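You operate a simulated robot arm through the tools that you are given. There is no shell and no other tool.

The job below is to be done with a simulated robot arm. You get a single attempt, and the scene is never put back.

## Task
Take the lime pad and leave it on the top shelf between the trolleys. Open the top desk drawer, fetch the purple block and set it in the inside of the top desk drawer and shut the drawer again. Take the grey wad from the top of the desk leaf and leave it on the green board. Switch the lever of post 2 off. Shut the top drawer of the side bench. Take the blue flask on the top of the side bench and put it away on the top of the desk. Take the purple pad and put it on the top shelf of the door rack. Take the grey flask and put it on the top of the square table. Put the can marked "grease" from the top of the side bench in the blue tray and the can that says "wax" on the top of the square table. Press the winder reset button two times. Take the purple brush from the top of the square table and leave it on the middle shelf of the door rack. Take the white filter and leave it on the top of the eye stand. Do these in any order. Set down upright: blue flask, grey flask, can, white filter. The lever of post 2 goes to its stop.

It is judged by the outcome, as a careful person would: the job done as asked, and still so three seconds after it is handed in. It fails if anything else is knocked over, pushed out of place, dropped, spilled or broken.

## Robot
A 7-joint arm with a two-finger parallel gripper on a trunk, on a base that drives. Base frame: it is fixed to the floor where the robot stands at the start and does not move with it; the origin is under the middle of the robot, x ahead of it, y to its left, z up; the surface under the hand at the start is at about z = 0.62. Units: m, degrees, N and s.
With the tool pointing down near the work surface it reaches from about 0.1 to 0.66 m from the robot's upright axis, wherever it stands. Its first joint turns from -166.0 to 166.0 degrees. Places, roughly: blue can, teal can [9.5, 10.5, 0.75]; blue flask (7x7x19 cm) [9.3, 10.2, 0.9]; blue tray (24x16x5 cm) [9.2, 10.3, 0.8]; green board (21x17x2 cm) [-1.7, 6.5, 0.8]; grey flask (7x7x19 cm) [9.3, 10.9, 0.9]; grey wad (8x5x4 cm) [-1.5, 6.6, 0.8]; inside of the top desk drawer [-1.6, 7.2, 0.5]; lever of post 2 [-4.4, 7, 1.7]; lime pad (9x7x5 cm) [0.5, 0, 0.6]; middle shelf of the door rack [6.9, 7.2, 1.2]; purple block (5x5x5 cm) [-1.5, 6.4, 0.8]; purple brush (12x5x7 cm) [6.1, 9.9, 0.8]; purple pad (9x7x5 cm) [6.9, 7.3, 1.3]; top desk drawer [-1.5, 7.2, 0.6]; top drawer of the side bench [9.1, 10, 0.7]; top of the desk [-1.5, 7.5, 0.8]; top of the eye stand (16x32 cm) [-0.3, 1.44, 0.8]; top of the square table [6, 9.8, 0.8]; top shelf between the trolleys (88x24 cm) [2.3, 0.94, 0.82]; top shelf of the door rack [6.9, 7.2, 1.6]; white filter (6x4x8 cm) [2.5, 0.9, 0.9]; winder reset button [9.4, 9.2, 0.6]. Payload 3.43 kg.
Tool frame: the origin (TCP) lies between the finger pads and is the grasp point; the fingertips stand 0.03 m ahead of it; z points along the fingers, y is the line along which they close. Largest opening 0.094 m; finger width 0.028, thickness 0.01; the body of the gripper, 0.05 by 0.096 m, starts 0.055 m behind the TCP.
Orientation is that of the tool frame in the base frame, as [roll, pitch, yaw] about the fixed x, y, z axes, in that order (R = Rz(yaw) Ry(pitch) Rx(roll)). With the fingers straight down and closing along the base's y, the tool's x points along the base's -x, its y along +y and its z along -z.

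## Interface
- The arm moves only by the tool servo_tool. Its argument "motion" is one flat list of numbers, 7 for each row, row after row: the shift along the tool's x, y, z in cm, then the turn, a rotation vector about the tool's x, y, z in degrees, then the opening, from 0 (shut) to 1 (fully open). In form: [x, y, z, wx, wy, wz, jaw, x, y, z, wx, wy, wz, jaw, ...]. A call has 1 to 20 rows; each row is the pose to reach, as a shift and turn from the pose commanded when the call began, along the tool's axes at that moment. Rows are played at 5 a second. More than 0.05 m and 8.6 degrees between two rows, or a gripper value outside its range, and nothing of the call is played. A pose out of reach is approached as far as the arm can. The call stops where the force on the tool passes 40 N (or 10 N more than at its start, if that is more) or the arm is blocked; 0.2 s more then pass. Each finger travels about 0.108 m/s and halts on what it meets, pressing with about 24 N; the grip force reading is that of the motor and also rises with nothing between the fingers. The clock runs only during rows and for 0.2 s after the last one: add rows that repeat a pose to give the fingers time. It gives the time, the measured TCP pose, the force on the tool (base axes), the opening and the grip force at its end, in the units of the frame above (readings bear some noise), with the torque about the TCP (base axes, N m) and any sound that the robot's microphone picked up.
- Cameras (640 x 400 px; columns grow to the right, rows downward): "scene" is now at [0.395, -0.1236, 0.9853]; the picture's right is [-0.00, -0.17, -0.99], its down [-0.36, -0.92, 0.16] and it looks along [-0.93, 0.36, -0.06] (base axes); focal length 214 px, centre (320, 200). "wrist" rides on the gripper at [0.076, 0.014, -0.103] in the tool frame; the picture's right is [-0.18, 0.98, 0.00], its down [-0.75, -0.14, -0.64] and it looks along [-0.63, -0.12, 0.77] (tool axes); focal length 243 px, centre (320, 200). There is no depth. A picture from a camera that has moved, and an enlarged one, comes with that camera's place and axes in the base frame and with its lens.
- camera(camera): a new picture of that camera. The clock stands still meanwhile.
- move_column(by): slides the trunk up (or, below 0, down) by that many m; the arm and the scene camera ride with it, the base frame stays. It gives what a move gives, with no picture.
- roll_base(legs): drives the robot by 1 to 6 legs, each [ahead, left, turn to the left] in m, m and degrees, along the robot's own axes; the way and the turn of a leg run together, so that a leg with both is an arc; at most 1.5 m and 180 degrees a leg. The arm and the cameras ride along, it lands a little off, and it stops where it bumps. It gives what a move gives.
- turn_head(pan, tilt): turns the head with the scene camera to pan (to the left, within 80 degrees either way) and tilt (down, from -29 to 69), counted from straight ahead of the robot. It gives what a move gives.
- inspect(camera, box): a new picture of the part [left, top, right, bottom] of that camera's present view, enlarged. The clock stands still meanwhile.
- finish_job(): hands the job in; it is judged then, once.

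Places have to be worked out from the pictures, the camera data and where the tool is seen. Open the gripper and draw the arm clear of the work before you hand the job in, unless the task says otherwise.

The tools are called after ">>>" as name(argument=value, ...) on one line, values as JSON. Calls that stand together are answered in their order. servo_tool: Moves the arm, as the interface text tells. Its arguments: {"type":"object","properties":{"motion":{"type":"array"}},"required":["motion"]} The other tools are called the same way: move_column (by) slides the trunk up or down; roll_base (legs) drives the base; turn_head (pan, tilt) turns the head that bears the scene camera; camera (camera) takes a picture; inspect (camera, box) takes an enlarged picture of a part of a camera's view; finish_job () hands the job in.

At the start:

```text
time_s: 0.0
tcp_pos: [0.3866, -0.1788, 0.8642]
ee_rot: [-179.9, 0.0, -179.9]
ft_force: [0.1, -0.7, 0.7]
ft_torque: [-0.01, 0.02, 0.05]
opening: 0.094
grip_force: 0.1
trunk travel left (down, up): [-0.2, 0.39]
robot x, y, heading: [-0.0006, -0.0013, 0.0]
head pan, tilt: [80.2, 68.8]
```

scene: 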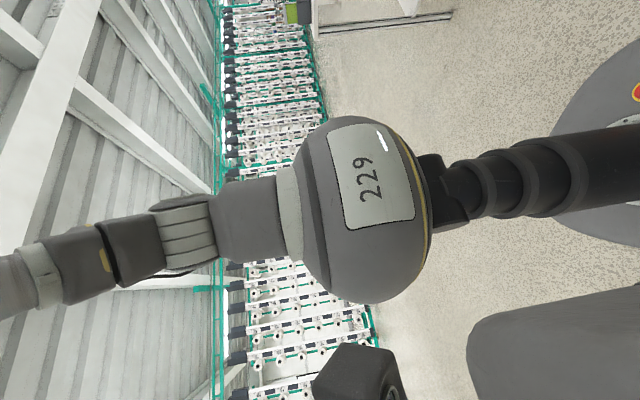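
wrist: 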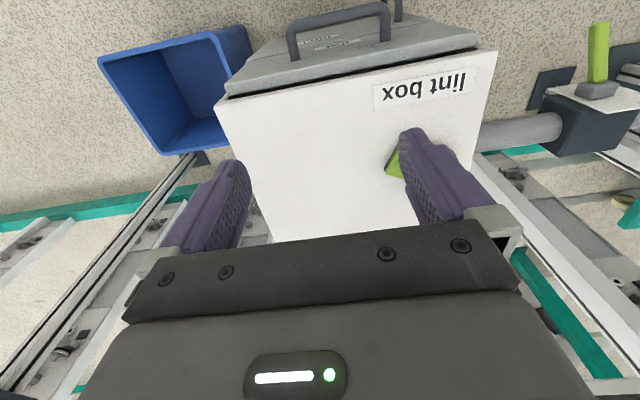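

I start by turning the head straight ahead to look at what is in front of the robot; the first pictures show only the arm and a white "lint box" under the hand.

>>> turn_head(pan=0, tilt=40)

```text
time_s: 1.5
tcp_pos: [0.3863, -0.1785, 0.8641]
ee_rot: [-180.0, 0.0, 180.0]
ft_force: [-0.6, -0.6, -0.4]
ft_torque: [-0.01, 0.02, 0.01]
opening: 0.0938
grip_force: 0.0
trunk travel left (down, up): [-0.2, 0.39]
robot x, y, heading: [-0.0029, -0.0005, -0.2]
head pan, tilt: [0.0, 40.0]
```

The head is now straight ahead; I take both pictures.

>>> camera(camera="scene")

>>> camera(camera="wrist")

```text
taken
camera scene: at [0.4311, -0.1787, 0.9098], right [0.0, -1.0, 0.0], down [-0.77, 0.0, 0.64], along [-0.64, 0.0, -0.77], focal length 214 px, centre (320, 200)
```

scene: 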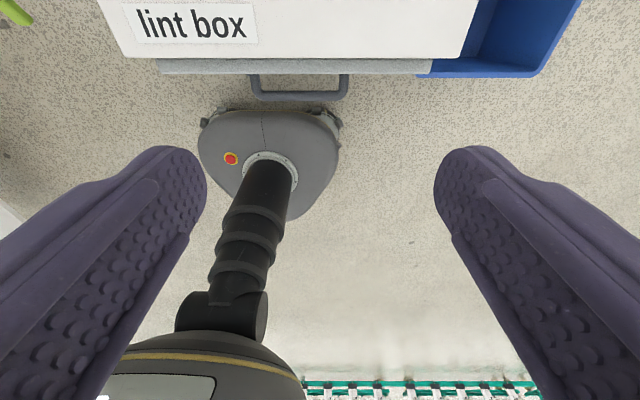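

```text
taken
camera wrist: at [0.3106, -0.1639, 0.9662], right [0.18, 0.98, 0.0], down [0.75, -0.14, 0.64], along [0.63, -0.12, -0.77], focal length 243 px, centre (320, 200)
```

wrist: 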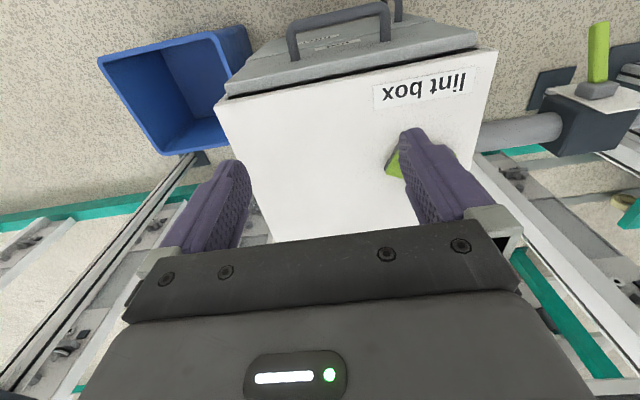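

The scene camera evidently rides on the hand (it sees the fingers), so I can aim it with head and arm. The lime pad seems to sit at about [0.54, -0.08, 0.62] on the lint box; I tilt the head forward to see it.

>>> turn_head(pan=0, tilt=-25)

>>> camera(camera="scene")

```text
time_s: 2.9
tcp_pos: [0.3862, -0.1784, 0.864]
ee_rot: [-180.0, 0.0, 180.0]
ft_force: [0.0, 0.2, -1.1]
ft_torque: [0.0, 0.0, 0.0]
opening: 0.0941
grip_force: 0.0
trunk travel left (down, up): [-0.2, 0.39]
robot x, y, heading: [-0.0032, -0.0003, 0.0]
head pan, tilt: [0.0, -25.0]
```

```text
taken
camera scene: at [0.5305, -0.1787, 0.9237], right [0.0, -1.0, 0.0], down [-0.91, 0.0, -0.42], along [0.42, 0.0, -0.91], focal length 214 px, centre (320, 200)
```

scene: 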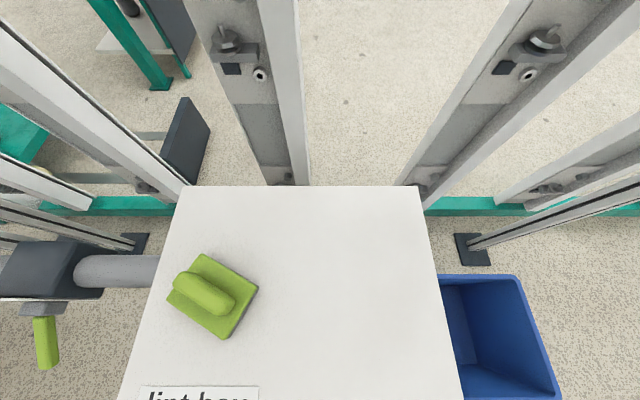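

The lime pad sits at about [0.538, -0.04], its ridge running at about 60° from x, with the box top at z ≈ 0.62. I move the open hand above it and turn it so that the fingers close across the ridge.

>>> servo_tool(motion=[-1.9, 1.725, 1.425, 0, 0, -7.4, 1, -3.8, 3.45, 2.85, 0, 0, -14.8, 1, -5.7, 5.175, 4.275, 0, 0, -22.2, 1, -7.6, 6.9, 5.7, 0, 0, -29.6, 1, -9.5, 8.625, 7.125, 0, 0, -37, 1, -11.4, 10.35, 8.55, 0, 0, -44.4, 1, -13.3, 12.075, 9.975, 0, 0, -51.8, 1, -15.2, 13.8, 11.4, 0, 0, -59.2, 1, -15.2, 13.8, 11.4, 0, 0, -59.2, 1])

>>> camera(camera="wrist")

>>> turn_head(pan=0, tilt=25)

>>> camera(camera="scene")

```text
time_s: 4.9
tcp_pos: [0.5395, -0.0391, 0.7515]
ee_rot: [180.0, 0.0, -120.7]
ft_force: [0.4, -0.2, -0.1]
ft_torque: [0.01, -0.01, 0.01]
opening: 0.0938
grip_force: 0.1
trunk travel left (down, up): [-0.2, 0.39]
robot x, y, heading: [0.0001, -0.0007, -0.0]
head pan, tilt: [0.0, -25.0]
```

```text
taken
camera wrist: at [0.4877, -0.0972, 0.8527], right [-0.75, 0.66, 0.0], down [0.51, 0.58, 0.64], along [0.42, 0.48, -0.77], focal length 243 px, centre (320, 200)
```

wrist: 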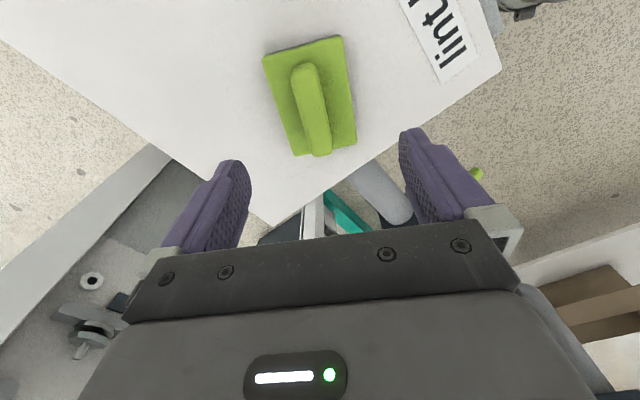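

```text
time_s: 6.1
tcp_pos: [0.5394, -0.0405, 0.7503]
ee_rot: [180.0, 0.0, -120.8]
ft_force: [-0.6, 1.2, -0.1]
ft_torque: [0.02, 0.0, -0.04]
opening: 0.094
grip_force: 0.2
trunk travel left (down, up): [-0.2, 0.39]
robot x, y, heading: [-0.0009, 0.0032, 0.0]
head pan, tilt: [0.0, 25.0]
```

```text
taken
camera scene: at [0.5724, 0.0201, 0.7893], right [0.86, -0.51, 0.0], down [-0.46, -0.78, 0.42], along [-0.22, -0.36, -0.91], focal length 214 px, centre (320, 200)
```

scene: 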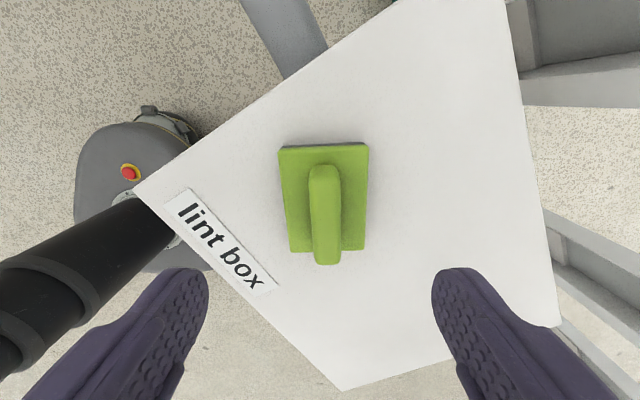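

The ridge is now centred between the fingers and aligned. I descend so that the fingertips come just above the plate (TCP z ≈ 0.667) and then close.

>>> servo_tool(motion=[0, 0, 3, 0, 0, 0, 1, 0, 0, 6, 0, 0, 0, 1, 0, 0, 7.5, 0, 0, 0, 1, 0, 0, 8.3, 0, 0, 0, 1, 0, 0, 8.3, 0, 0, 0, 1])

>>> camera(camera="wrist")

```text
time_s: 7.3
tcp_pos: [0.5382, -0.0408, 0.6672]
ee_rot: [180.0, 0.0, -120.7]
ft_force: [0.5, 0.7, -0.1]
ft_torque: [-0.01, 0.03, -0.02]
opening: 0.0941
grip_force: 0.0
trunk travel left (down, up): [-0.2, 0.39]
robot x, y, heading: [-0.0003, 0.0015, -0.0]
head pan, tilt: [0.0, 25.0]
```

```text
taken
camera wrist: at [0.4877, -0.0981, 0.7695], right [-0.75, 0.66, 0.0], down [0.51, 0.57, 0.64], along [0.42, 0.48, -0.77], focal length 243 px, centre (320, 200)
```

wrist: 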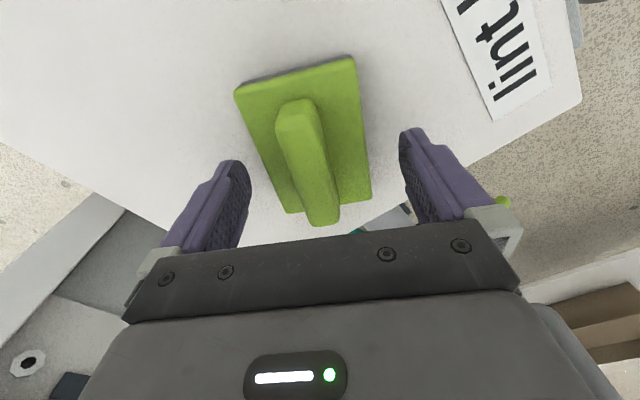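

The fingers straddle the ridge with no contact force. I close the gripper, then lift about 10 cm.

>>> servo_tool(motion=[0, 0, 0, 0, 0, 0, 0, 0, 0, 0, 0, 0, 0, 0, 0, 0, 0, 0, 0, 0, 0, 0, 0, 0, 0, 0, 0, 0, 0, 0, 0, 0, 0, 0, 0])

>>> servo_tool(motion=[0, 0, -1, 0, 0, 0, 0, 0, 0, -4, 0, 0, 0, 0, 0, 0, -8, 0, 0, 0, 0, 0, 0, -12, 0, 0, 0, 0, 0, 0, -12, 0, 0, 0, 0])

>>> camera(camera="wrist")

```text
time_s: 8.5
tcp_pos: [0.539, -0.041, 0.6671]
ee_rot: [179.9, 0.1, -120.8]
ft_force: [0.1, -0.3, 0.4]
ft_torque: [0.0, -0.04, -0.01]
opening: 0.064
grip_force: 23.9
trunk travel left (down, up): [-0.2, 0.39]
robot x, y, heading: [0.0004, 0.002, 0.1]
head pan, tilt: [0.0, 25.0]
```

```text
time_s: 9.7
tcp_pos: [0.5404, -0.0397, 0.7865]
ee_rot: [180.0, -0.1, -120.7]
ft_force: [1.1, 0.0, -1.8]
ft_torque: [-0.03, 0.02, -0.01]
opening: 0.0643
grip_force: 24.3
trunk travel left (down, up): [-0.2, 0.39]
robot x, y, heading: [-0.0042, 0.0011, -0.0]
head pan, tilt: [0.0, 25.0]
```

```text
taken
camera wrist: at [0.4884, -0.0978, 0.8892], right [-0.75, 0.66, 0.0], down [0.51, 0.57, 0.64], along [0.42, 0.48, -0.77], focal length 243 px, centre (320, 200)
```

wrist: 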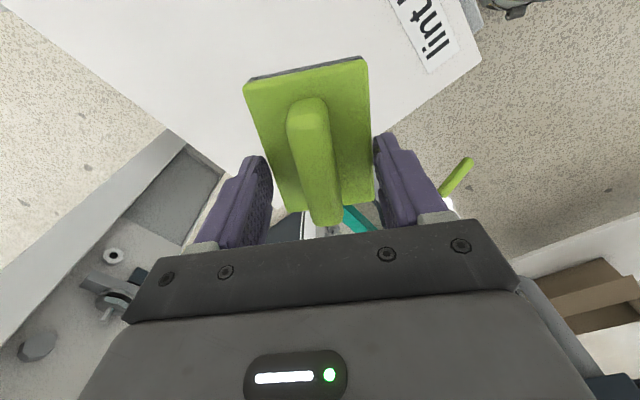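

The pad is held (opening 0.064, 24 N, by its plate sides). Before driving I look around with the head to map the surroundings.

>>> turn_head(pan=80, tilt=-29)

>>> camera(camera="scene")

>>> turn_head(pan=-80, tilt=-29)

>>> camera(camera="scene")

```text
time_s: 11.2
tcp_pos: [0.5399, -0.0398, 0.7865]
ee_rot: [-179.9, 0.0, -120.8]
ft_force: [0.3, 0.7, -0.2]
ft_torque: [-0.01, 0.02, 0.0]
opening: 0.0642
grip_force: 24.7
trunk travel left (down, up): [-0.2, 0.39]
robot x, y, heading: [0.0023, -0.0036, 0.0]
head pan, tilt: [80.0, -28.6]
```

```text
taken
camera scene: at [0.5579, 0.1225, 0.9057], right [0.15, -0.09, -0.98], down [-0.85, -0.51, -0.08], along [-0.5, 0.85, -0.15], focal length 214 px, centre (320, 200)
```

scene: 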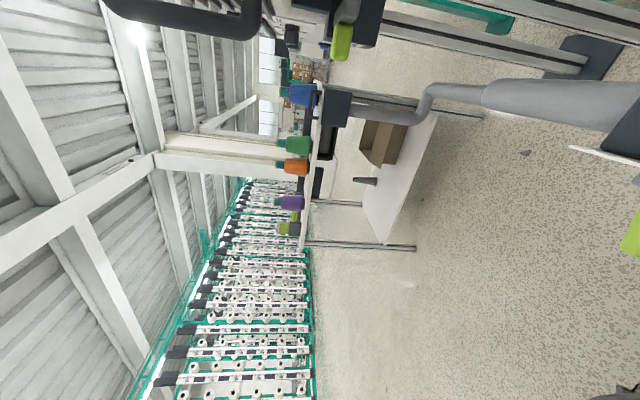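

```text
time_s: 13.7
tcp_pos: [0.54, -0.0407, 0.7848]
ee_rot: [179.9, 0.0, -120.8]
ft_force: [-0.8, -0.2, -0.5]
ft_torque: [0.02, 0.01, -0.01]
opening: 0.0641
grip_force: 23.5
trunk travel left (down, up): [-0.2, 0.39]
robot x, y, heading: [0.0019, -0.0009, 0.0]
head pan, tilt: [-80.0, -28.6]
```

```text
taken
camera scene: at [0.6712, 0.0549, 0.9057], right [0.15, -0.09, 0.98], down [-0.04, -1.0, -0.08], along [0.99, -0.03, -0.15], focal length 214 px, centre (320, 200)
```

scene: 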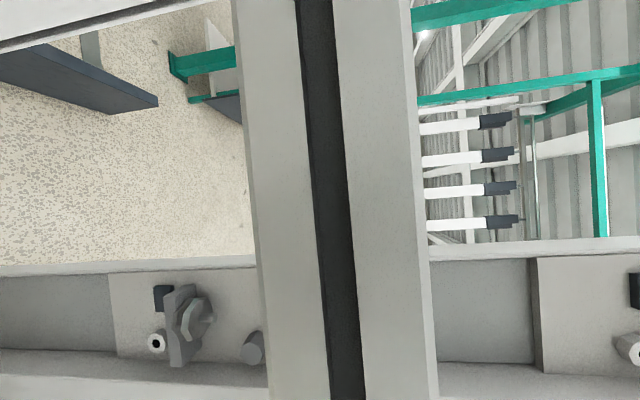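

The views are rolled because the camera rides on the hand; a horizontal hand would make the head views upright. I raise and retract the arm first while turning the yaw back.

>>> servo_tool(motion=[0, 0, -5, 0, 0, 0, 0, 0.15, 1.2, -8, 0, 0, 7.4, 0, 0.3, 2.4, -11, 0, 0, 14.8, 0, 0.45, 3.7, -13, 0, 0, 22.2, 0, 0.6, 4.9, -15, 0, 0, 29.6, 0, 0.75, 6.1, -17, 0, 0, 37, 0, 0.9, 7.3, -18, 0, 0, 44.4, 0, 1.05, 8.5, -19, 0, 0, 51.8, 0, 1.2, 9.8, -20, 0, 0, 59.2, 0, 1.2, 9.8, -20, 0, 0, 59.2, 0])

>>> servo_tool(motion=[0, 0, -1, 0, -8, 0, 0, 0, 0, -2, 0, -16, 0, 0, 0, 0, -3, 0, -24, 0, 0, 0, 0, -3.5, 0, -32, 0, 0, 0, 0, -4, 0, -40, 0, 0, 0, 0, -4.5, 0, -48, 0, 0, 0, 0, -5, 0, -56, 0, 0, 0, 0, -5, 0, -64, 0, 0, 0, 0, -5, 0, -72, 0, 0, 0, 0, -5, 0, -80, 0, 0, 0, 0, -5, 0, -88, 0, 0, 0, 0, -5, 0, -90, 0, 0, 0, 0, -5, 0, -90, 0, 0])

>>> turn_head(pan=0, tilt=15)

>>> camera(camera="scene")

```text
time_s: 15.9
tcp_pos: [0.4475, -0.0004, 0.9872]
ee_rot: [179.9, 0.0, 179.9]
ft_force: [-0.8, -0.6, -1.4]
ft_torque: [0.02, 0.0, 0.01]
opening: 0.0645
grip_force: 24.1
trunk travel left (down, up): [-0.2, 0.39]
robot x, y, heading: [0.003, -0.0024, 0.0]
head pan, tilt: [-80.0, -28.6]
```

```text
time_s: 18.3
tcp_pos: [0.4604, -0.0015, 1.021]
ee_rot: [179.5, 85.8, 179.4]
ft_force: [83.2, -1.7, -50.1]
ft_torque: [0.08, -0.01, 0.11]
opening: 0.0642
grip_force: 24.5
out of reach, approached as far as the arm can: row 6, 7, 8, 9, 10, 11, 12
trunk travel left (down, up): [-0.2, 0.39]
robot x, y, heading: [0.0026, -0.0002, -0.0]
head pan, tilt: [-80.0, -28.6]
stopped in row 12: the force on the tool passed its limit at 238 N (the readings are from after the stop); the commanded pose is now the measured one
```

```text
time_s: 19.8
tcp_pos: [0.4607, -0.0023, 1.0208]
ee_rot: [-179.6, 86.0, -179.7]
ft_force: [106.4, 52.9, -46.7]
ft_torque: [-4.16, 2.24, -7.12]
opening: 0.0641
grip_force: 23.9
trunk travel left (down, up): [-0.2, 0.39]
robot x, y, heading: [-0.0014, -0.0019, 0.1]
head pan, tilt: [0.0, 15.0]
```

```text
taken
camera scene: at [0.4288, -0.003, 1.1102], right [-0.01, -1.0, 0.0], down [-0.33, 0.0, -0.94], along [0.94, -0.01, -0.33], focal length 214 px, centre (320, 200)
```

scene: 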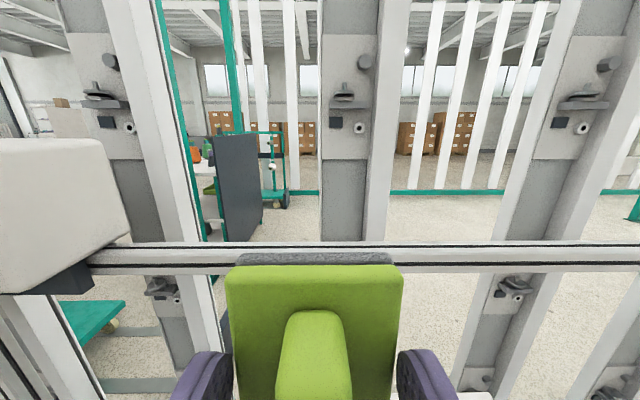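

The wrist folded so far that the hand presses on its own arm (about 100 N), nothing in front touches it. I back off by turning the hand partly down again to relieve the force.

>>> servo_tool(motion=[0, 0, 0, 0, 6, 0, 0, 0, 0, 0, 0, 12, 0, 0, 0, 0, 0, 0, 18, 0, 0, 0, 0, 0, 0, 24, 0, 0, 0, 0, 0, 0, 30, 0, 0, 0, 0, 0, 0, 36, 0, 0, 0, 0, 0, 0, 36, 0, 0])

>>> camera(camera="wrist")

>>> camera(camera="scene")

```text
time_s: 21.4
tcp_pos: [0.4608, -0.003, 1.022]
ee_rot: [-180.0, 50.2, -180.0]
ft_force: [0.0, 1.1, -1.0]
ft_torque: [-0.02, 0.03, 0.02]
opening: 0.0641
grip_force: 24.3
out of reach, approached as far as the arm can: row 1, 2, 3, 4, 5
trunk travel left (down, up): [-0.2, 0.39]
robot x, y, heading: [-0.0029, -0.0029, -0.1]
head pan, tilt: [0.0, 15.0]
```

```text
taken
camera wrist: at [0.3332, 0.0123, 1.0292], right [0.12, 0.98, 0.14], down [-0.01, -0.14, 0.99], along [0.99, -0.12, -0.01], focal length 243 px, centre (320, 200)
```

wrist: 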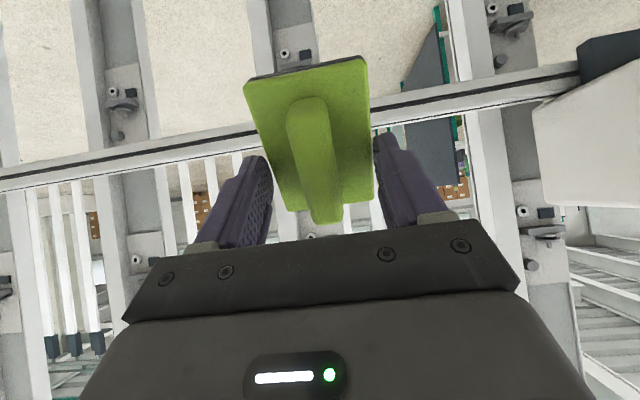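

```text
taken
camera scene: at [0.4857, -0.0026, 1.1123], right [0.0, -1.0, 0.0], down [-0.82, 0.0, -0.57], along [0.57, 0.0, -0.82], focal length 214 px, centre (320, 200)
```

scene: 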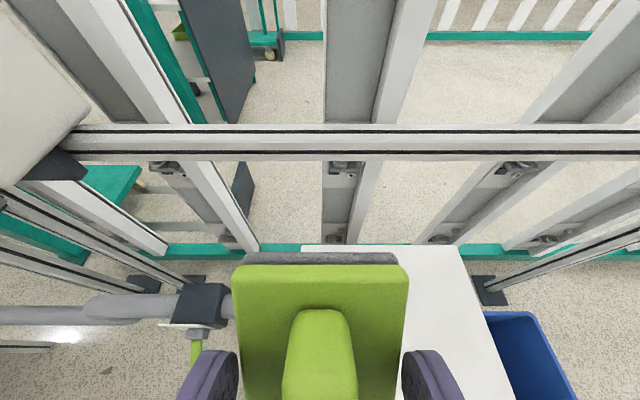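

Force is back to zero and the pad is still held. With the hand pitched 50°, tilt −29 looks almost level, so I survey left, ahead and right.

>>> turn_head(pan=0, tilt=-29)

>>> camera(camera="scene")

>>> turn_head(pan=50, tilt=-29)

>>> camera(camera="scene")

>>> turn_head(pan=80, tilt=10)

>>> camera(camera="scene")

>>> turn_head(pan=-50, tilt=-29)

>>> camera(camera="scene")

```text
time_s: 22.6
tcp_pos: [0.4603, -0.0035, 1.0225]
ee_rot: [-180.0, 50.3, -179.9]
ft_force: [0.9, -1.0, -0.7]
ft_torque: [-0.02, -0.02, 0.03]
opening: 0.0644
grip_force: 24.0
trunk travel left (down, up): [-0.2, 0.39]
robot x, y, heading: [-0.001, 0.0002, -0.0]
head pan, tilt: [0.0, -28.6]
```

```text
taken
camera scene: at [0.5066, -0.0026, 1.1784], right [0.0, -1.0, 0.0], down [-0.2, 0.0, -0.98], along [0.98, 0.0, -0.2], focal length 214 px, centre (320, 200)
```

scene: 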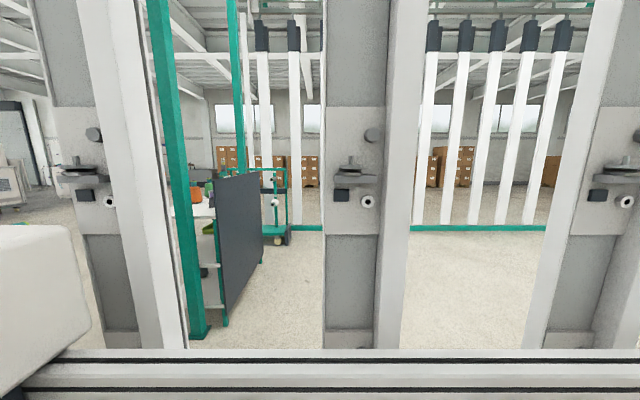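

```text
time_s: 23.7
tcp_pos: [0.4605, -0.0029, 1.0229]
ee_rot: [-180.0, 50.2, -180.0]
ft_force: [0.4, 0.3, -0.5]
ft_torque: [-0.01, 0.02, 0.01]
opening: 0.0643
grip_force: 23.8
trunk travel left (down, up): [-0.2, 0.39]
robot x, y, heading: [0.0004, 0.0012, 0.0]
head pan, tilt: [50.0, -28.6]
```

```text
taken
camera scene: at [0.4883, 0.0486, 1.1938], right [0.59, -0.64, -0.49], down [-0.33, 0.37, -0.87], along [0.74, 0.67, 0.01], focal length 214 px, centre (320, 200)
```

scene: 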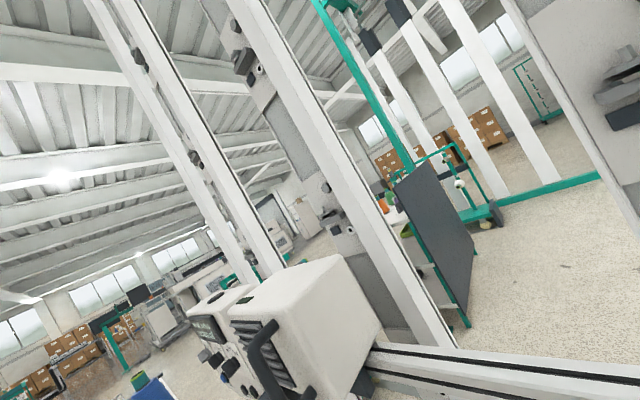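

```text
time_s: 24.8
tcp_pos: [0.461, -0.0032, 1.022]
ee_rot: [-180.0, 50.2, -179.9]
ft_force: [0.5, 0.6, -0.5]
ft_torque: [0.01, 0.02, 0.0]
opening: 0.0642
grip_force: 24.1
trunk travel left (down, up): [-0.2, 0.39]
robot x, y, heading: [0.0007, -0.0011, 0.1]
head pan, tilt: [80.0, 10.0]
```

```text
taken
camera scene: at [0.4317, 0.0889, 1.1681], right [0.76, -0.17, -0.63], down [-0.65, -0.17, -0.74], along [0.02, 0.97, -0.24], focal length 214 px, centre (320, 200)
```

scene: 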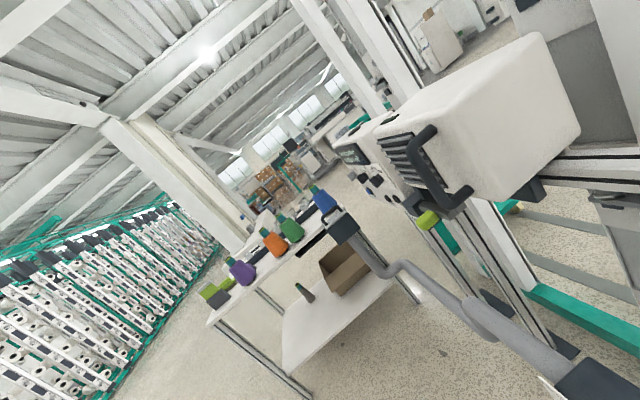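

```text
time_s: 26.9
tcp_pos: [0.4613, -0.002, 1.022]
ee_rot: [-180.0, 50.2, -180.0]
ft_force: [0.2, -0.3, -0.5]
ft_torque: [0.01, 0.04, -0.05]
opening: 0.0643
grip_force: 24.1
trunk travel left (down, up): [-0.2, 0.39]
robot x, y, heading: [0.0007, -0.0007, 0.0]
head pan, tilt: [-50.0, -28.6]
```

```text
taken
camera scene: at [0.4882, -0.0539, 1.1938], right [-0.59, -0.64, 0.49], down [-0.33, -0.37, -0.87], along [0.74, -0.67, 0.01], focal length 214 px, centre (320, 200)
```

scene: 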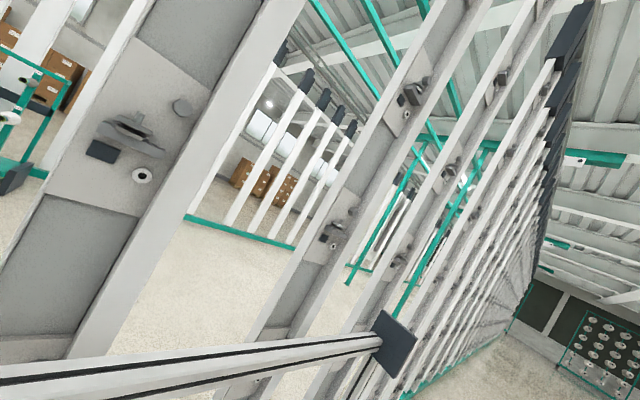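

The picture is now clearer: a machine row with a rail at x≈0.75 in front, a rack with a dark back panel at x 1.8–2.7, y≈0.65, and a white table with coloured bottles at x −0.4…0.5, y≈1.15. I fold the hand straight down close to the body so I can turn the base safely.

>>> servo_tool(motion=[0.95, 0, -1.81, 0, 7.2, 0, 0, 1.9, 0, -3.62, 0, 14.4, 0, 0, 2.85, 0, -5.43, 0, 21.6, 0, 0, 3.8, 0, -7.24, 0, 28.8, 0, 0, 4.75, 0, -9.05, 0, 36, 0, 0, 5.7, 0, -10.86, 0, 43.2, 0, 0, 6.66, 0, -12.67, 0, 50.2, 0, 0, 6.66, 0, -12.67, 0, 50.2, 0, 0])

>>> turn_head(pan=80, tilt=0)

>>> camera(camera="scene")

>>> turn_head(pan=80, tilt=60)

>>> camera(camera="scene")

>>> turn_head(pan=-80, tilt=50)

>>> camera(camera="scene")

```text
time_s: 28.7
tcp_pos: [0.3214, -0.0022, 1.0517]
ee_rot: [180.0, -0.1, 180.0]
ft_force: [0.1, -0.2, -0.7]
ft_torque: [-0.01, 0.02, -0.01]
opening: 0.0642
grip_force: 24.3
out of reach, approached as far as the arm can: row 2
trunk travel left (down, up): [-0.2, 0.39]
robot x, y, heading: [-0.0022, -0.0026, 0.0]
head pan, tilt: [-50.0, -28.6]
```

```text
time_s: 30.8
tcp_pos: [0.3209, -0.0015, 1.0525]
ee_rot: [-179.9, 0.0, 179.9]
ft_force: [0.7, 0.2, -1.7]
ft_torque: [-0.01, 0.01, 0.0]
opening: 0.0644
grip_force: 23.7
trunk travel left (down, up): [-0.2, 0.39]
robot x, y, heading: [0.0032, -0.0013, -0.0]
head pan, tilt: [80.0, 0.0]
```

```text
taken
camera scene: at [0.4301, 0.0866, 1.1667], right [0.0, -0.17, -0.98], down [-1.0, 0.0, 0.0], along [0.0, 0.98, -0.17], focal length 214 px, centre (320, 200)
```

scene: 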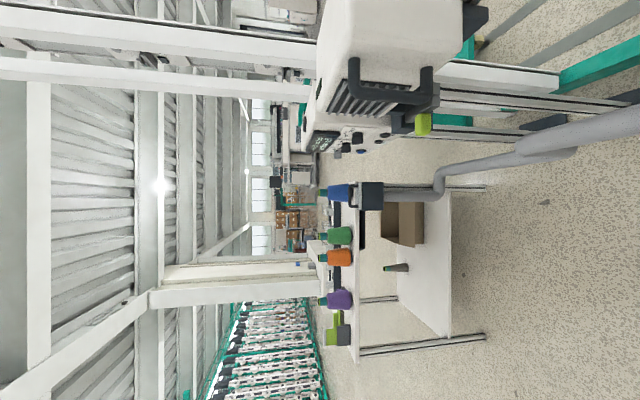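

```text
time_s: 32.1
tcp_pos: [0.3221, -0.0016, 1.0518]
ee_rot: [-180.0, 0.0, 180.0]
ft_force: [-0.8, 0.2, -1.3]
ft_torque: [0.02, -0.01, 0.01]
opening: 0.0642
grip_force: 24.3
trunk travel left (down, up): [-0.2, 0.39]
robot x, y, heading: [-0.0004, 0.0018, -0.0]
head pan, tilt: [80.0, 60.0]
```

```text
taken
camera scene: at [0.3397, 0.0637, 1.1709], right [0.0, -0.17, -0.98], down [-0.5, -0.85, 0.15], along [-0.87, 0.49, -0.09], focal length 214 px, centre (320, 200)
```

scene: 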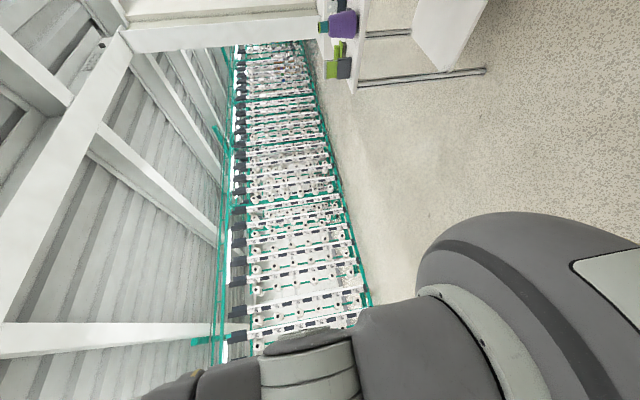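

```text
time_s: 34.6
tcp_pos: [0.3222, -0.0018, 1.0507]
ee_rot: [-180.0, 0.0, -180.0]
ft_force: [0.0, 0.6, -1.5]
ft_torque: [-0.01, 0.01, -0.01]
opening: 0.0644
grip_force: 24.0
trunk travel left (down, up): [-0.2, 0.39]
robot x, y, heading: [0.0025, 0.0004, -0.1]
head pan, tilt: [-80.0, 50.0]
```

```text
taken
camera scene: at [0.3522, -0.0778, 1.1691], right [0.0, -0.17, 0.98], down [-0.64, 0.75, 0.13], along [-0.77, -0.63, -0.11], focal length 214 px, centre (320, 200)
```

scene: 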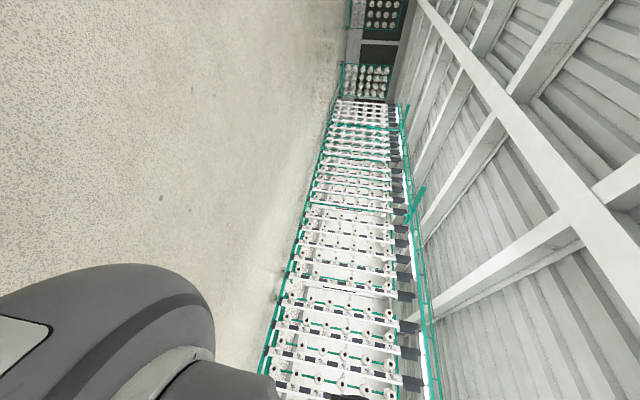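

The floor behind and to the left is free; the table stands at x −0.37…0.5, y 1.14…~1.7. I back off 0.9 m, turn left 90°, then pitch the hand up a bit to view the way ahead.

>>> roll_base(legs=[[-0.9, 0, 0], [0, 0, 90]])

>>> servo_tool(motion=[-2.6, 0, 0.4, 0, -8, 0, 0, -5.1, 0, 0.8, 0, -16, 0, 0, -7.7, 0, 1.2, 0, -24, 0, 0, -10.2, 0, 1.6, 0, -32, 0, 0, -12.8, 0, 2, 0, -40, 0, 0, -12.8, 0, 2, 0, -40, 0, 0])

>>> turn_head(pan=0, tilt=-29)

>>> camera(camera="scene")

```text
time_s: 43.1
tcp_pos: [-0.8946, 0.3272, 1.0507]
ee_rot: [-180.0, -0.1, -90.6]
ft_force: [0.1, 0.3, -0.4]
ft_torque: [0.0, 0.01, 0.0]
opening: 0.0639
grip_force: 24.1
trunk travel left (down, up): [-0.2, 0.39]
robot x, y, heading: [-0.9009, 0.0043, 89.2]
head pan, tilt: [-80.0, 50.0]
```

```text
time_s: 44.5
tcp_pos: [-0.8945, 0.4549, 1.0312]
ee_rot: [180.0, 40.0, -90.5]
ft_force: [1.3, -0.3, -0.9]
ft_torque: [-0.01, 0.0, 0.01]
opening: 0.0644
grip_force: 24.1
trunk travel left (down, up): [-0.2, 0.39]
robot x, y, heading: [-0.9007, 0.0038, 89.3]
head pan, tilt: [-80.0, 50.0]
```

```text
time_s: 46.1
tcp_pos: [-0.8929, 0.4547, 1.0314]
ee_rot: [-179.9, 39.9, -90.6]
ft_force: [-0.7, 0.4, -1.0]
ft_torque: [0.02, 0.0, -0.02]
opening: 0.0643
grip_force: 23.7
trunk travel left (down, up): [-0.2, 0.39]
robot x, y, heading: [-0.9048, 0.005, 89.2]
head pan, tilt: [0.0, -28.6]
```

```text
taken
camera scene: at [-0.8941, 0.5293, 1.1766], right [1.0, -0.01, 0.0], down [0.0, -0.37, -0.93], along [0.01, 0.93, -0.37], focal length 214 px, centre (320, 200)
```

scene: 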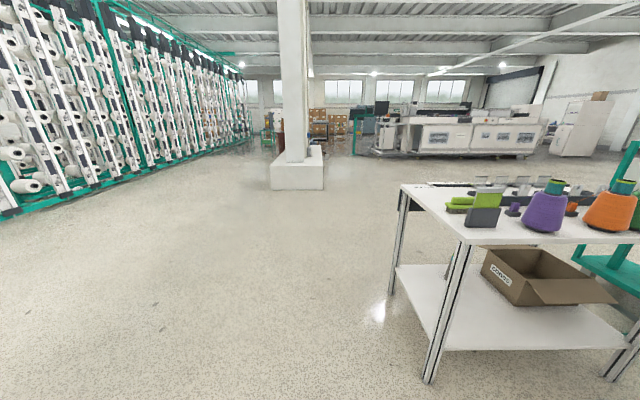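

The view shows a free lane to the left of the table, a pillar at about [-1.2, 4], and machines farther on. I drive ahead past the table (keeping x ≈ −1.1), then turn right to face along +x.

>>> roll_base(legs=[[1.2, 0.2, 0], [1.2, 0, 0], [0, 0, -89]])

>>> camera(camera="scene")

>>> turn_head(pan=-50, tilt=-20)

>>> camera(camera="scene")

```text
time_s: 61.7
tcp_pos: [-0.614, 2.4105, 1.0308]
ee_rot: [-179.9, 40.0, 179.6]
ft_force: [-0.3, -0.1, -1.3]
ft_torque: [0.0, 0.01, -0.02]
opening: 0.0644
grip_force: 24.3
trunk travel left (down, up): [-0.2, 0.39]
robot x, y, heading: [-1.0621, 2.4174, -0.5]
head pan, tilt: [0.0, -28.6]
```

```text
taken
camera scene: at [-0.5417, 2.4109, 1.1767], right [-0.01, -1.0, 0.0], down [-0.36, 0.0, -0.93], along [0.93, -0.01, -0.36], focal length 214 px, centre (320, 200)
```

scene: 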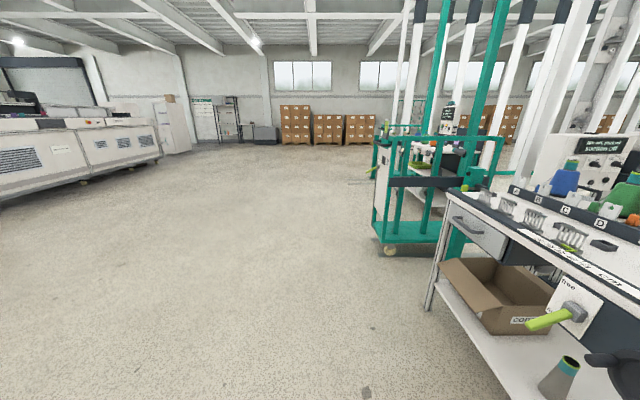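

```text
time_s: 62.9
tcp_pos: [-0.6142, 2.4114, 1.0314]
ee_rot: [179.9, 40.0, 179.6]
ft_force: [-0.8, -0.9, 0.3]
ft_torque: [0.0, -0.01, 0.0]
opening: 0.0642
grip_force: 24.0
trunk travel left (down, up): [-0.2, 0.39]
robot x, y, heading: [-1.0617, 2.4152, -0.2]
head pan, tilt: [-50.0, -20.0]
```

```text
taken
camera scene: at [-0.562, 2.3529, 1.1836], right [-0.5, -0.64, 0.59], down [-0.58, -0.26, -0.77], along [0.65, -0.72, -0.24], focal length 214 px, centre (320, 200)
```

scene: 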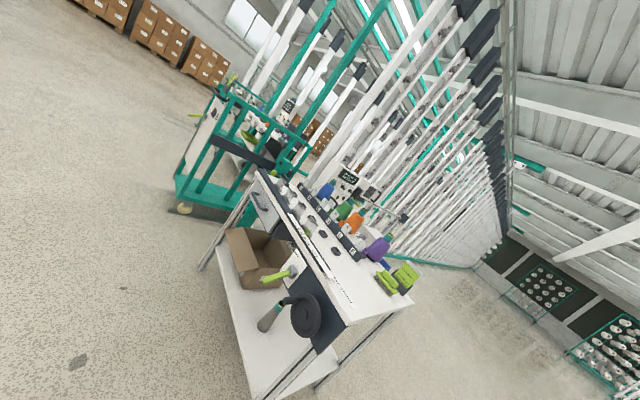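

The lane ahead along y≈2.5 is clear; a teal trolley stands at about [1.2–1.7, 1.0–1.7] and the shelf rack is right behind it. I drive on to x≈1.9 with a little more distance, then turn right to face the rack.

>>> roll_base(legs=[[1.5, 0.1, 0], [1.45, 0.1, 0], [0, 0, -90]])

>>> turn_head(pan=0, tilt=-20)

>>> camera(camera="scene")

```text
refused: leg 1 is longer than a leg can be; nothing moved
```

```text
time_s: 64.1
tcp_pos: [-0.6146, 2.4115, 1.0313]
ee_rot: [179.9, 40.0, 179.6]
ft_force: [-0.2, -0.4, -1.6]
ft_torque: [-0.01, -0.02, 0.03]
opening: 0.0641
grip_force: 23.7
trunk travel left (down, up): [-0.2, 0.39]
robot x, y, heading: [-1.0643, 2.4186, -0.3]
head pan, tilt: [0.0, -20.0]
```

```text
taken
camera scene: at [-0.5442, 2.4109, 1.1628], right [-0.01, -1.0, 0.0], down [-0.5, 0.0, -0.87], along [0.87, -0.01, -0.5], focal length 214 px, centre (320, 200)
```

scene: 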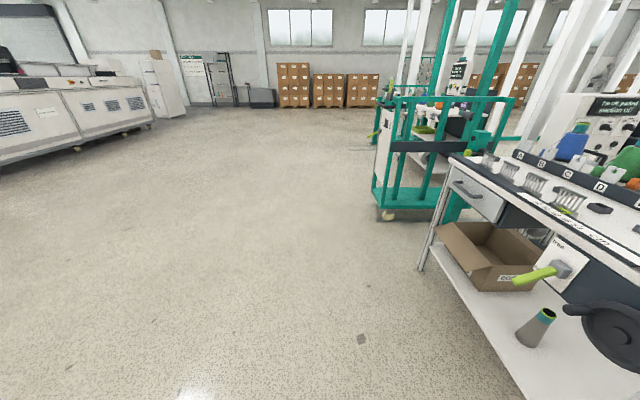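

The leg length was just above the limit, so nothing moved. I repeat with shorter legs.

>>> roll_base(legs=[[1.45, 0.1, 0], [1.45, 0.1, 0], [0, 0, -90]])

>>> camera(camera="scene")

```text
time_s: 82.2
tcp_pos: [1.8629, 2.1607, 1.0309]
ee_rot: [-180.0, 40.1, 88.4]
ft_force: [-0.4, -0.2, -0.8]
ft_torque: [0.02, -0.02, 0.0]
opening: 0.0194
grip_force: 23.8
trunk travel left (down, up): [-0.2, 0.39]
robot x, y, heading: [1.877, 2.6073, -91.4]
head pan, tilt: [0.0, -20.0]
```

```text
taken
camera scene: at [1.8594, 2.0879, 1.1628], right [-1.0, 0.03, 0.0], down [0.01, 0.5, -0.87], along [-0.02, -0.87, -0.5], focal length 214 px, centre (320, 200)
```

scene: 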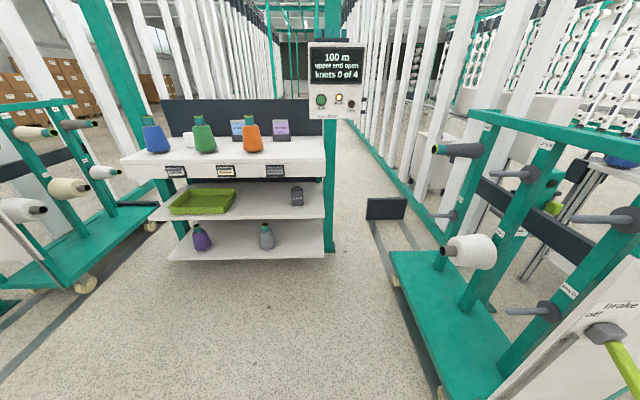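

The opening dropped to 0.019, so the grip on the pad changed during the drive. I check the wrist camera at once.

>>> camera(camera="wrist")

>>> turn_head(pan=0, tilt=20)

>>> camera(camera="scene")

```text
taken
camera wrist: at [1.881, 2.2843, 1.0606], right [0.98, -0.17, 0.12], down [-0.15, -0.16, 0.98], along [-0.14, -0.97, -0.18], focal length 243 px, centre (320, 200)
```

wrist: 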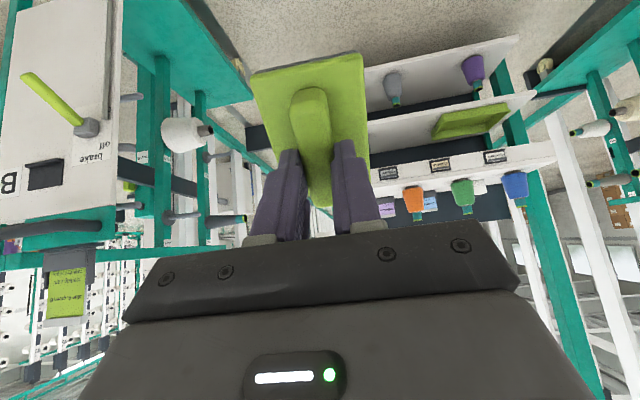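

```text
time_s: 83.3
tcp_pos: [1.8633, 2.1592, 1.0306]
ee_rot: [-180.0, 40.0, 88.3]
ft_force: [-1.4, -0.2, -0.1]
ft_torque: [-0.02, 0.02, -0.05]
opening: 0.0194
grip_force: 24.1
trunk travel left (down, up): [-0.2, 0.39]
robot x, y, heading: [1.8779, 2.6083, -91.3]
head pan, tilt: [0.0, 20.0]
```

```text
taken
camera scene: at [1.8604, 2.124, 1.1102], right [-1.0, 0.03, 0.0], down [0.03, 0.94, -0.34], along [-0.01, -0.34, -0.94], focal length 214 px, centre (320, 200)
```

scene: 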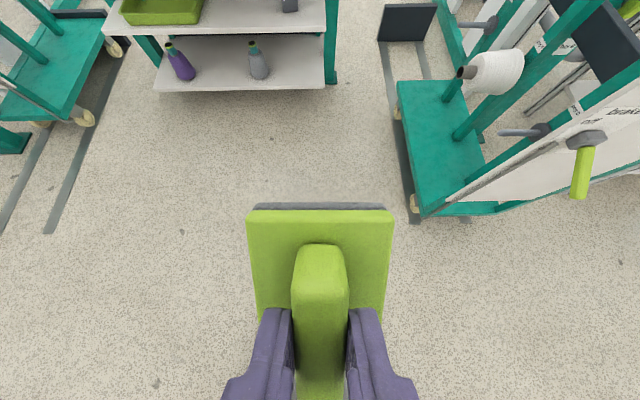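

The pad slid a little but is now firmly held by its ridge. The rack is in view: shelf top z≈0.82 with front edge at y≈1.06, blue/green/orange bobbins at x≈2.68/2.45/2.21, the white filter near [2.55, 0.88], and free space at x≈2.0. I raise the trunk, point the hand down and drive closer.

>>> move_column(by=0.1)

>>> servo_tool(motion=[0, 0, 0, 0, 6, 0, 0, 0, 0, 0, 0, 12, 0, 0, 0, 0, 0, 0, 18, 0, 0, 0, 0, 0, 0, 24, 0, 0, 0, 0, 0, 0, 30, 0, 0, 0, 0, 0, 0, 36, 0, 0, 0, 0, 0, 0, 40, 0, 0, 0, 0, 0, 0, 40, 0, 0])

>>> roll_base(legs=[[0.9, 0.15, 1.3]])

>>> turn_head(pan=0, tilt=-15)

>>> camera(camera="scene")

>>> camera(camera="wrist")

```text
time_s: 84.6
tcp_pos: [1.8625, 2.1602, 1.132]
ee_rot: [179.9, 39.9, 88.3]
ft_force: [0.8, -0.2, -1.1]
ft_torque: [-0.02, 0.01, 0.0]
opening: 0.019
grip_force: 23.8
trunk travel left (down, up): [-0.3, 0.29]
robot x, y, heading: [1.8743, 2.6134, -91.4]
head pan, tilt: [0.0, 20.0]
```

```text
time_s: 86.4
tcp_pos: [1.8644, 2.1591, 1.1317]
ee_rot: [180.0, -0.1, 88.4]
ft_force: [0.3, -1.0, -0.7]
ft_torque: [0.0, 0.0, -0.02]
opening: 0.0192
grip_force: 24.7
trunk travel left (down, up): [-0.3, 0.29]
robot x, y, heading: [1.8785, 2.6104, -91.6]
head pan, tilt: [0.0, 20.0]
```

```text
time_s: 91.1
tcp_pos: [2.0225, 1.2743, 1.1321]
ee_rot: [-180.0, 0.0, 90.5]
ft_force: [1.0, -0.3, -1.1]
ft_torque: [0.01, 0.03, 0.0]
opening: 0.0193
grip_force: 23.8
trunk travel left (down, up): [-0.3, 0.29]
robot x, y, heading: [2.0199, 1.7219, -89.4]
head pan, tilt: [0.0, 20.0]
```

```text
time_s: 92.1
tcp_pos: [2.0216, 1.2744, 1.1312]
ee_rot: [-180.0, -0.1, 90.5]
ft_force: [0.1, 0.2, -0.8]
ft_torque: [0.01, -0.02, 0.01]
opening: 0.0192
grip_force: 24.4
trunk travel left (down, up): [-0.3, 0.29]
robot x, y, heading: [2.0176, 1.7244, -89.3]
head pan, tilt: [0.0, -15.0]
```

```text
taken
camera scene: at [2.0215, 1.1423, 1.1815], right [-1.0, -0.01, 0.0], down [-0.01, 0.97, -0.26], along [0.0, -0.26, -0.97], focal length 214 px, centre (320, 200)
```

scene: 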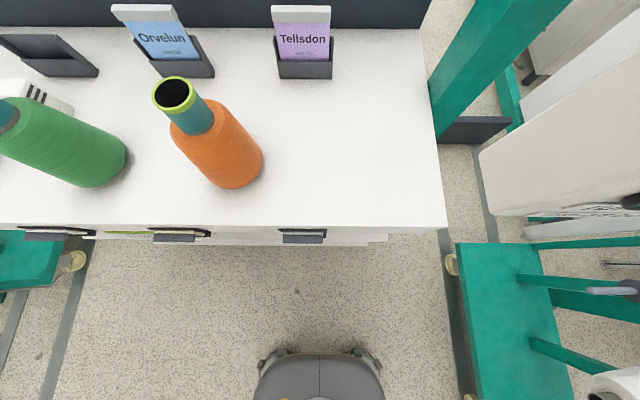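

```text
taken
camera wrist: at [2.0361, 1.3516, 1.2336], right [0.98, -0.18, 0.0], down [-0.13, -0.76, 0.64], along [-0.11, -0.63, -0.77], focal length 243 px, centre (320, 200)
```

wrist: 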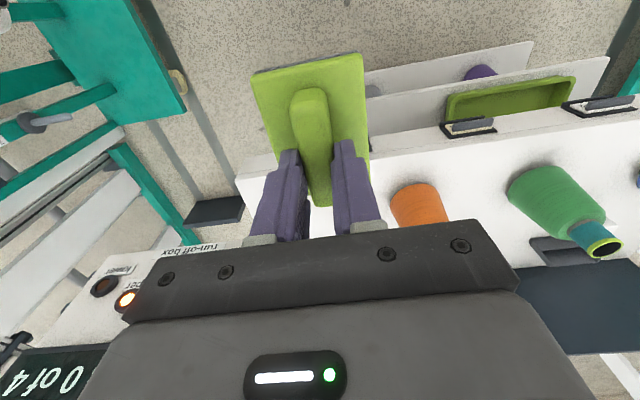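

I now see the free end of the top shelf: orange bobbin's edge at x≈2.13, display box at x≲1.87, shelf front at y≈1.09. I drive 0.17 m closer before reaching in.

>>> roll_base(legs=[[0.17, 0, 0]])

>>> camera(camera="scene")

```text
time_s: 93.6
tcp_pos: [2.0244, 1.1041, 1.1298]
ee_rot: [-180.0, -0.1, 90.6]
ft_force: [-0.7, -0.8, -1.0]
ft_torque: [0.04, -0.04, -0.02]
opening: 0.0195
grip_force: 24.4
trunk travel left (down, up): [-0.3, 0.29]
robot x, y, heading: [2.0236, 1.553, -89.3]
head pan, tilt: [0.0, -15.0]
```

```text
taken
camera scene: at [2.0239, 0.972, 1.1809], right [-1.0, -0.01, 0.0], down [-0.01, 0.97, -0.26], along [0.0, -0.26, -0.97], focal length 214 px, centre (320, 200)
```

scene: 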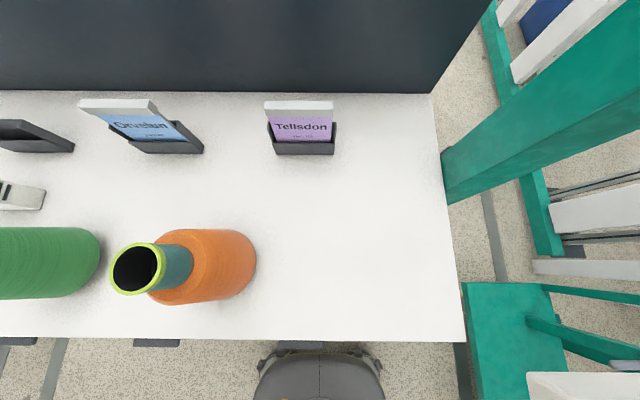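

The landing area at [2.01, 0.95] is clear. I reach forward 15.5 cm and descend to TCP z ≈ 0.93.

>>> servo_tool(motion=[-4, -0.4, 0, 0, 0, 0, 0, -8, -0.8, 0, 0, 0, 0, 0, -12, -1.2, 0, 0, 0, 0, 0, -15.5, -1.5, 0, 0, 0, 0, 0, -15.5, -1.5, 4, 0, 0, 0, 0, -15.5, -1.5, 8, 0, 0, 0, 0, -15.5, -1.5, 12, 0, 0, 0, 0, -15.5, -1.5, 16, 0, 0, 0, 0, -15.5, -1.5, 20, 0, 0, 0, 0, -15.5, -1.5, 20, 0, 0, 0, 0])

>>> camera(camera="wrist")

>>> turn_head(pan=0, tilt=25)

>>> camera(camera="scene")

```text
time_s: 95.8
tcp_pos: [2.0114, 0.9502, 0.9302]
ee_rot: [180.0, 0.0, 90.5]
ft_force: [-0.2, -0.1, -1.3]
ft_torque: [-0.03, 0.01, 0.03]
opening: 0.0195
grip_force: 23.4
trunk travel left (down, up): [-0.3, 0.29]
robot x, y, heading: [2.0175, 1.5544, -89.4]
head pan, tilt: [0.0, -15.0]
```

```text
taken
camera wrist: at [2.0248, 1.0271, 1.032], right [0.98, -0.17, 0.0], down [-0.13, -0.76, 0.64], along [-0.11, -0.63, -0.77], focal length 243 px, centre (320, 200)
```

wrist: 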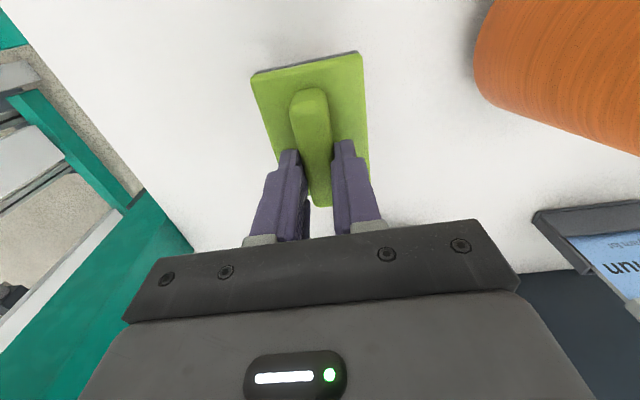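

```text
time_s: 96.8
tcp_pos: [2.0115, 0.9498, 0.93]
ee_rot: [180.0, -0.1, 90.6]
ft_force: [-0.5, 0.1, -0.4]
ft_torque: [0.01, -0.01, -0.01]
opening: 0.0191
grip_force: 24.1
trunk travel left (down, up): [-0.3, 0.29]
robot x, y, heading: [2.025, 1.5556, -89.1]
head pan, tilt: [0.0, 25.0]
```

```text
taken
camera scene: at [2.0099, 0.8804, 0.9686], right [-1.0, -0.01, 0.0], down [-0.01, 0.91, 0.42], along [0.0, 0.42, -0.91], focal length 214 px, centre (320, 200)
```

scene: 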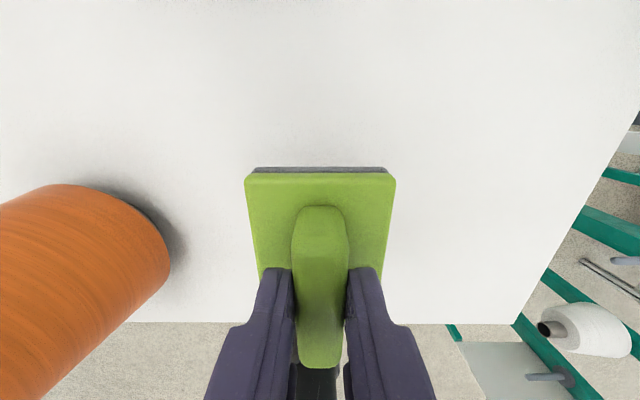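

The pad hangs over a free part of the shelf. I lower it slowly until contact.

>>> servo_tool(motion=[0, 0, 1, 0, 0, 0, 0, 0, 0, 2, 0, 0, 0, 0, 0, 0, 3, 0, 0, 0, 0, 0, 0, 3.5, 0, 0, 0, 0, 0, 0, 4, 0, 0, 0, 0])

>>> inspect(camera="scene", box=[200, 120, 440, 400])

```text
time_s: 98.0
tcp_pos: [2.0114, 0.9495, 0.8908]
ee_rot: [-179.9, -0.2, 90.7]
ft_force: [-0.8, -0.7, -1.0]
ft_torque: [-0.02, -0.02, 0.0]
opening: 0.0191
grip_force: 23.7
trunk travel left (down, up): [-0.3, 0.29]
robot x, y, heading: [2.0186, 1.5544, -89.5]
head pan, tilt: [0.0, 25.0]
```

```text
1.43 times, centred on (320, 260) of scene
camera zoom: at [2.0092, 0.881, 0.929], right [-1.0, -0.01, 0.0], down [-0.01, 0.91, 0.42], along [0.0, 0.42, -0.91], focal length 306 px, centre (320, 114)
```

zoom: 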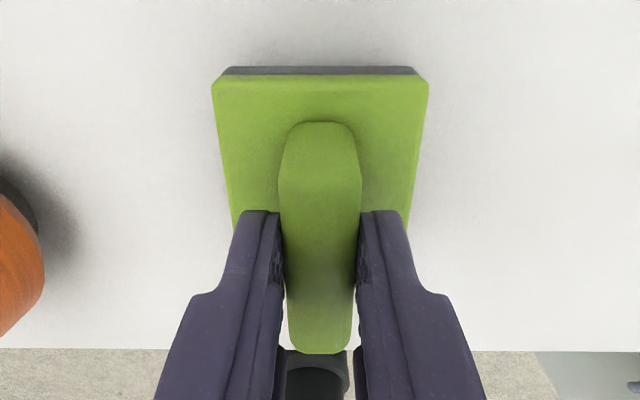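

No contact yet at TCP z 0.891. I continue in 4 mm steps until the force shows touch-down.

>>> servo_tool(motion=[0, 0, 0.4, 0, 0, 0, 0, 0, 0, 0.8, 0, 0, 0, 0, 0, 0, 1.2, 0, 0, 0, 0, 0, 0, 1.2, 0, 0, 0, 0])

```text
time_s: 99.0
tcp_pos: [2.011, 0.9495, 0.8798]
ee_rot: [180.0, 0.2, 90.5]
ft_force: [-0.8, -3.7, 18.3]
ft_torque: [-0.13, 0.06, 0.03]
opening: 0.0194
grip_force: 23.8
trunk travel left (down, up): [-0.3, 0.29]
robot x, y, heading: [2.0236, 1.5567, -89.6]
head pan, tilt: [0.0, 25.0]
```

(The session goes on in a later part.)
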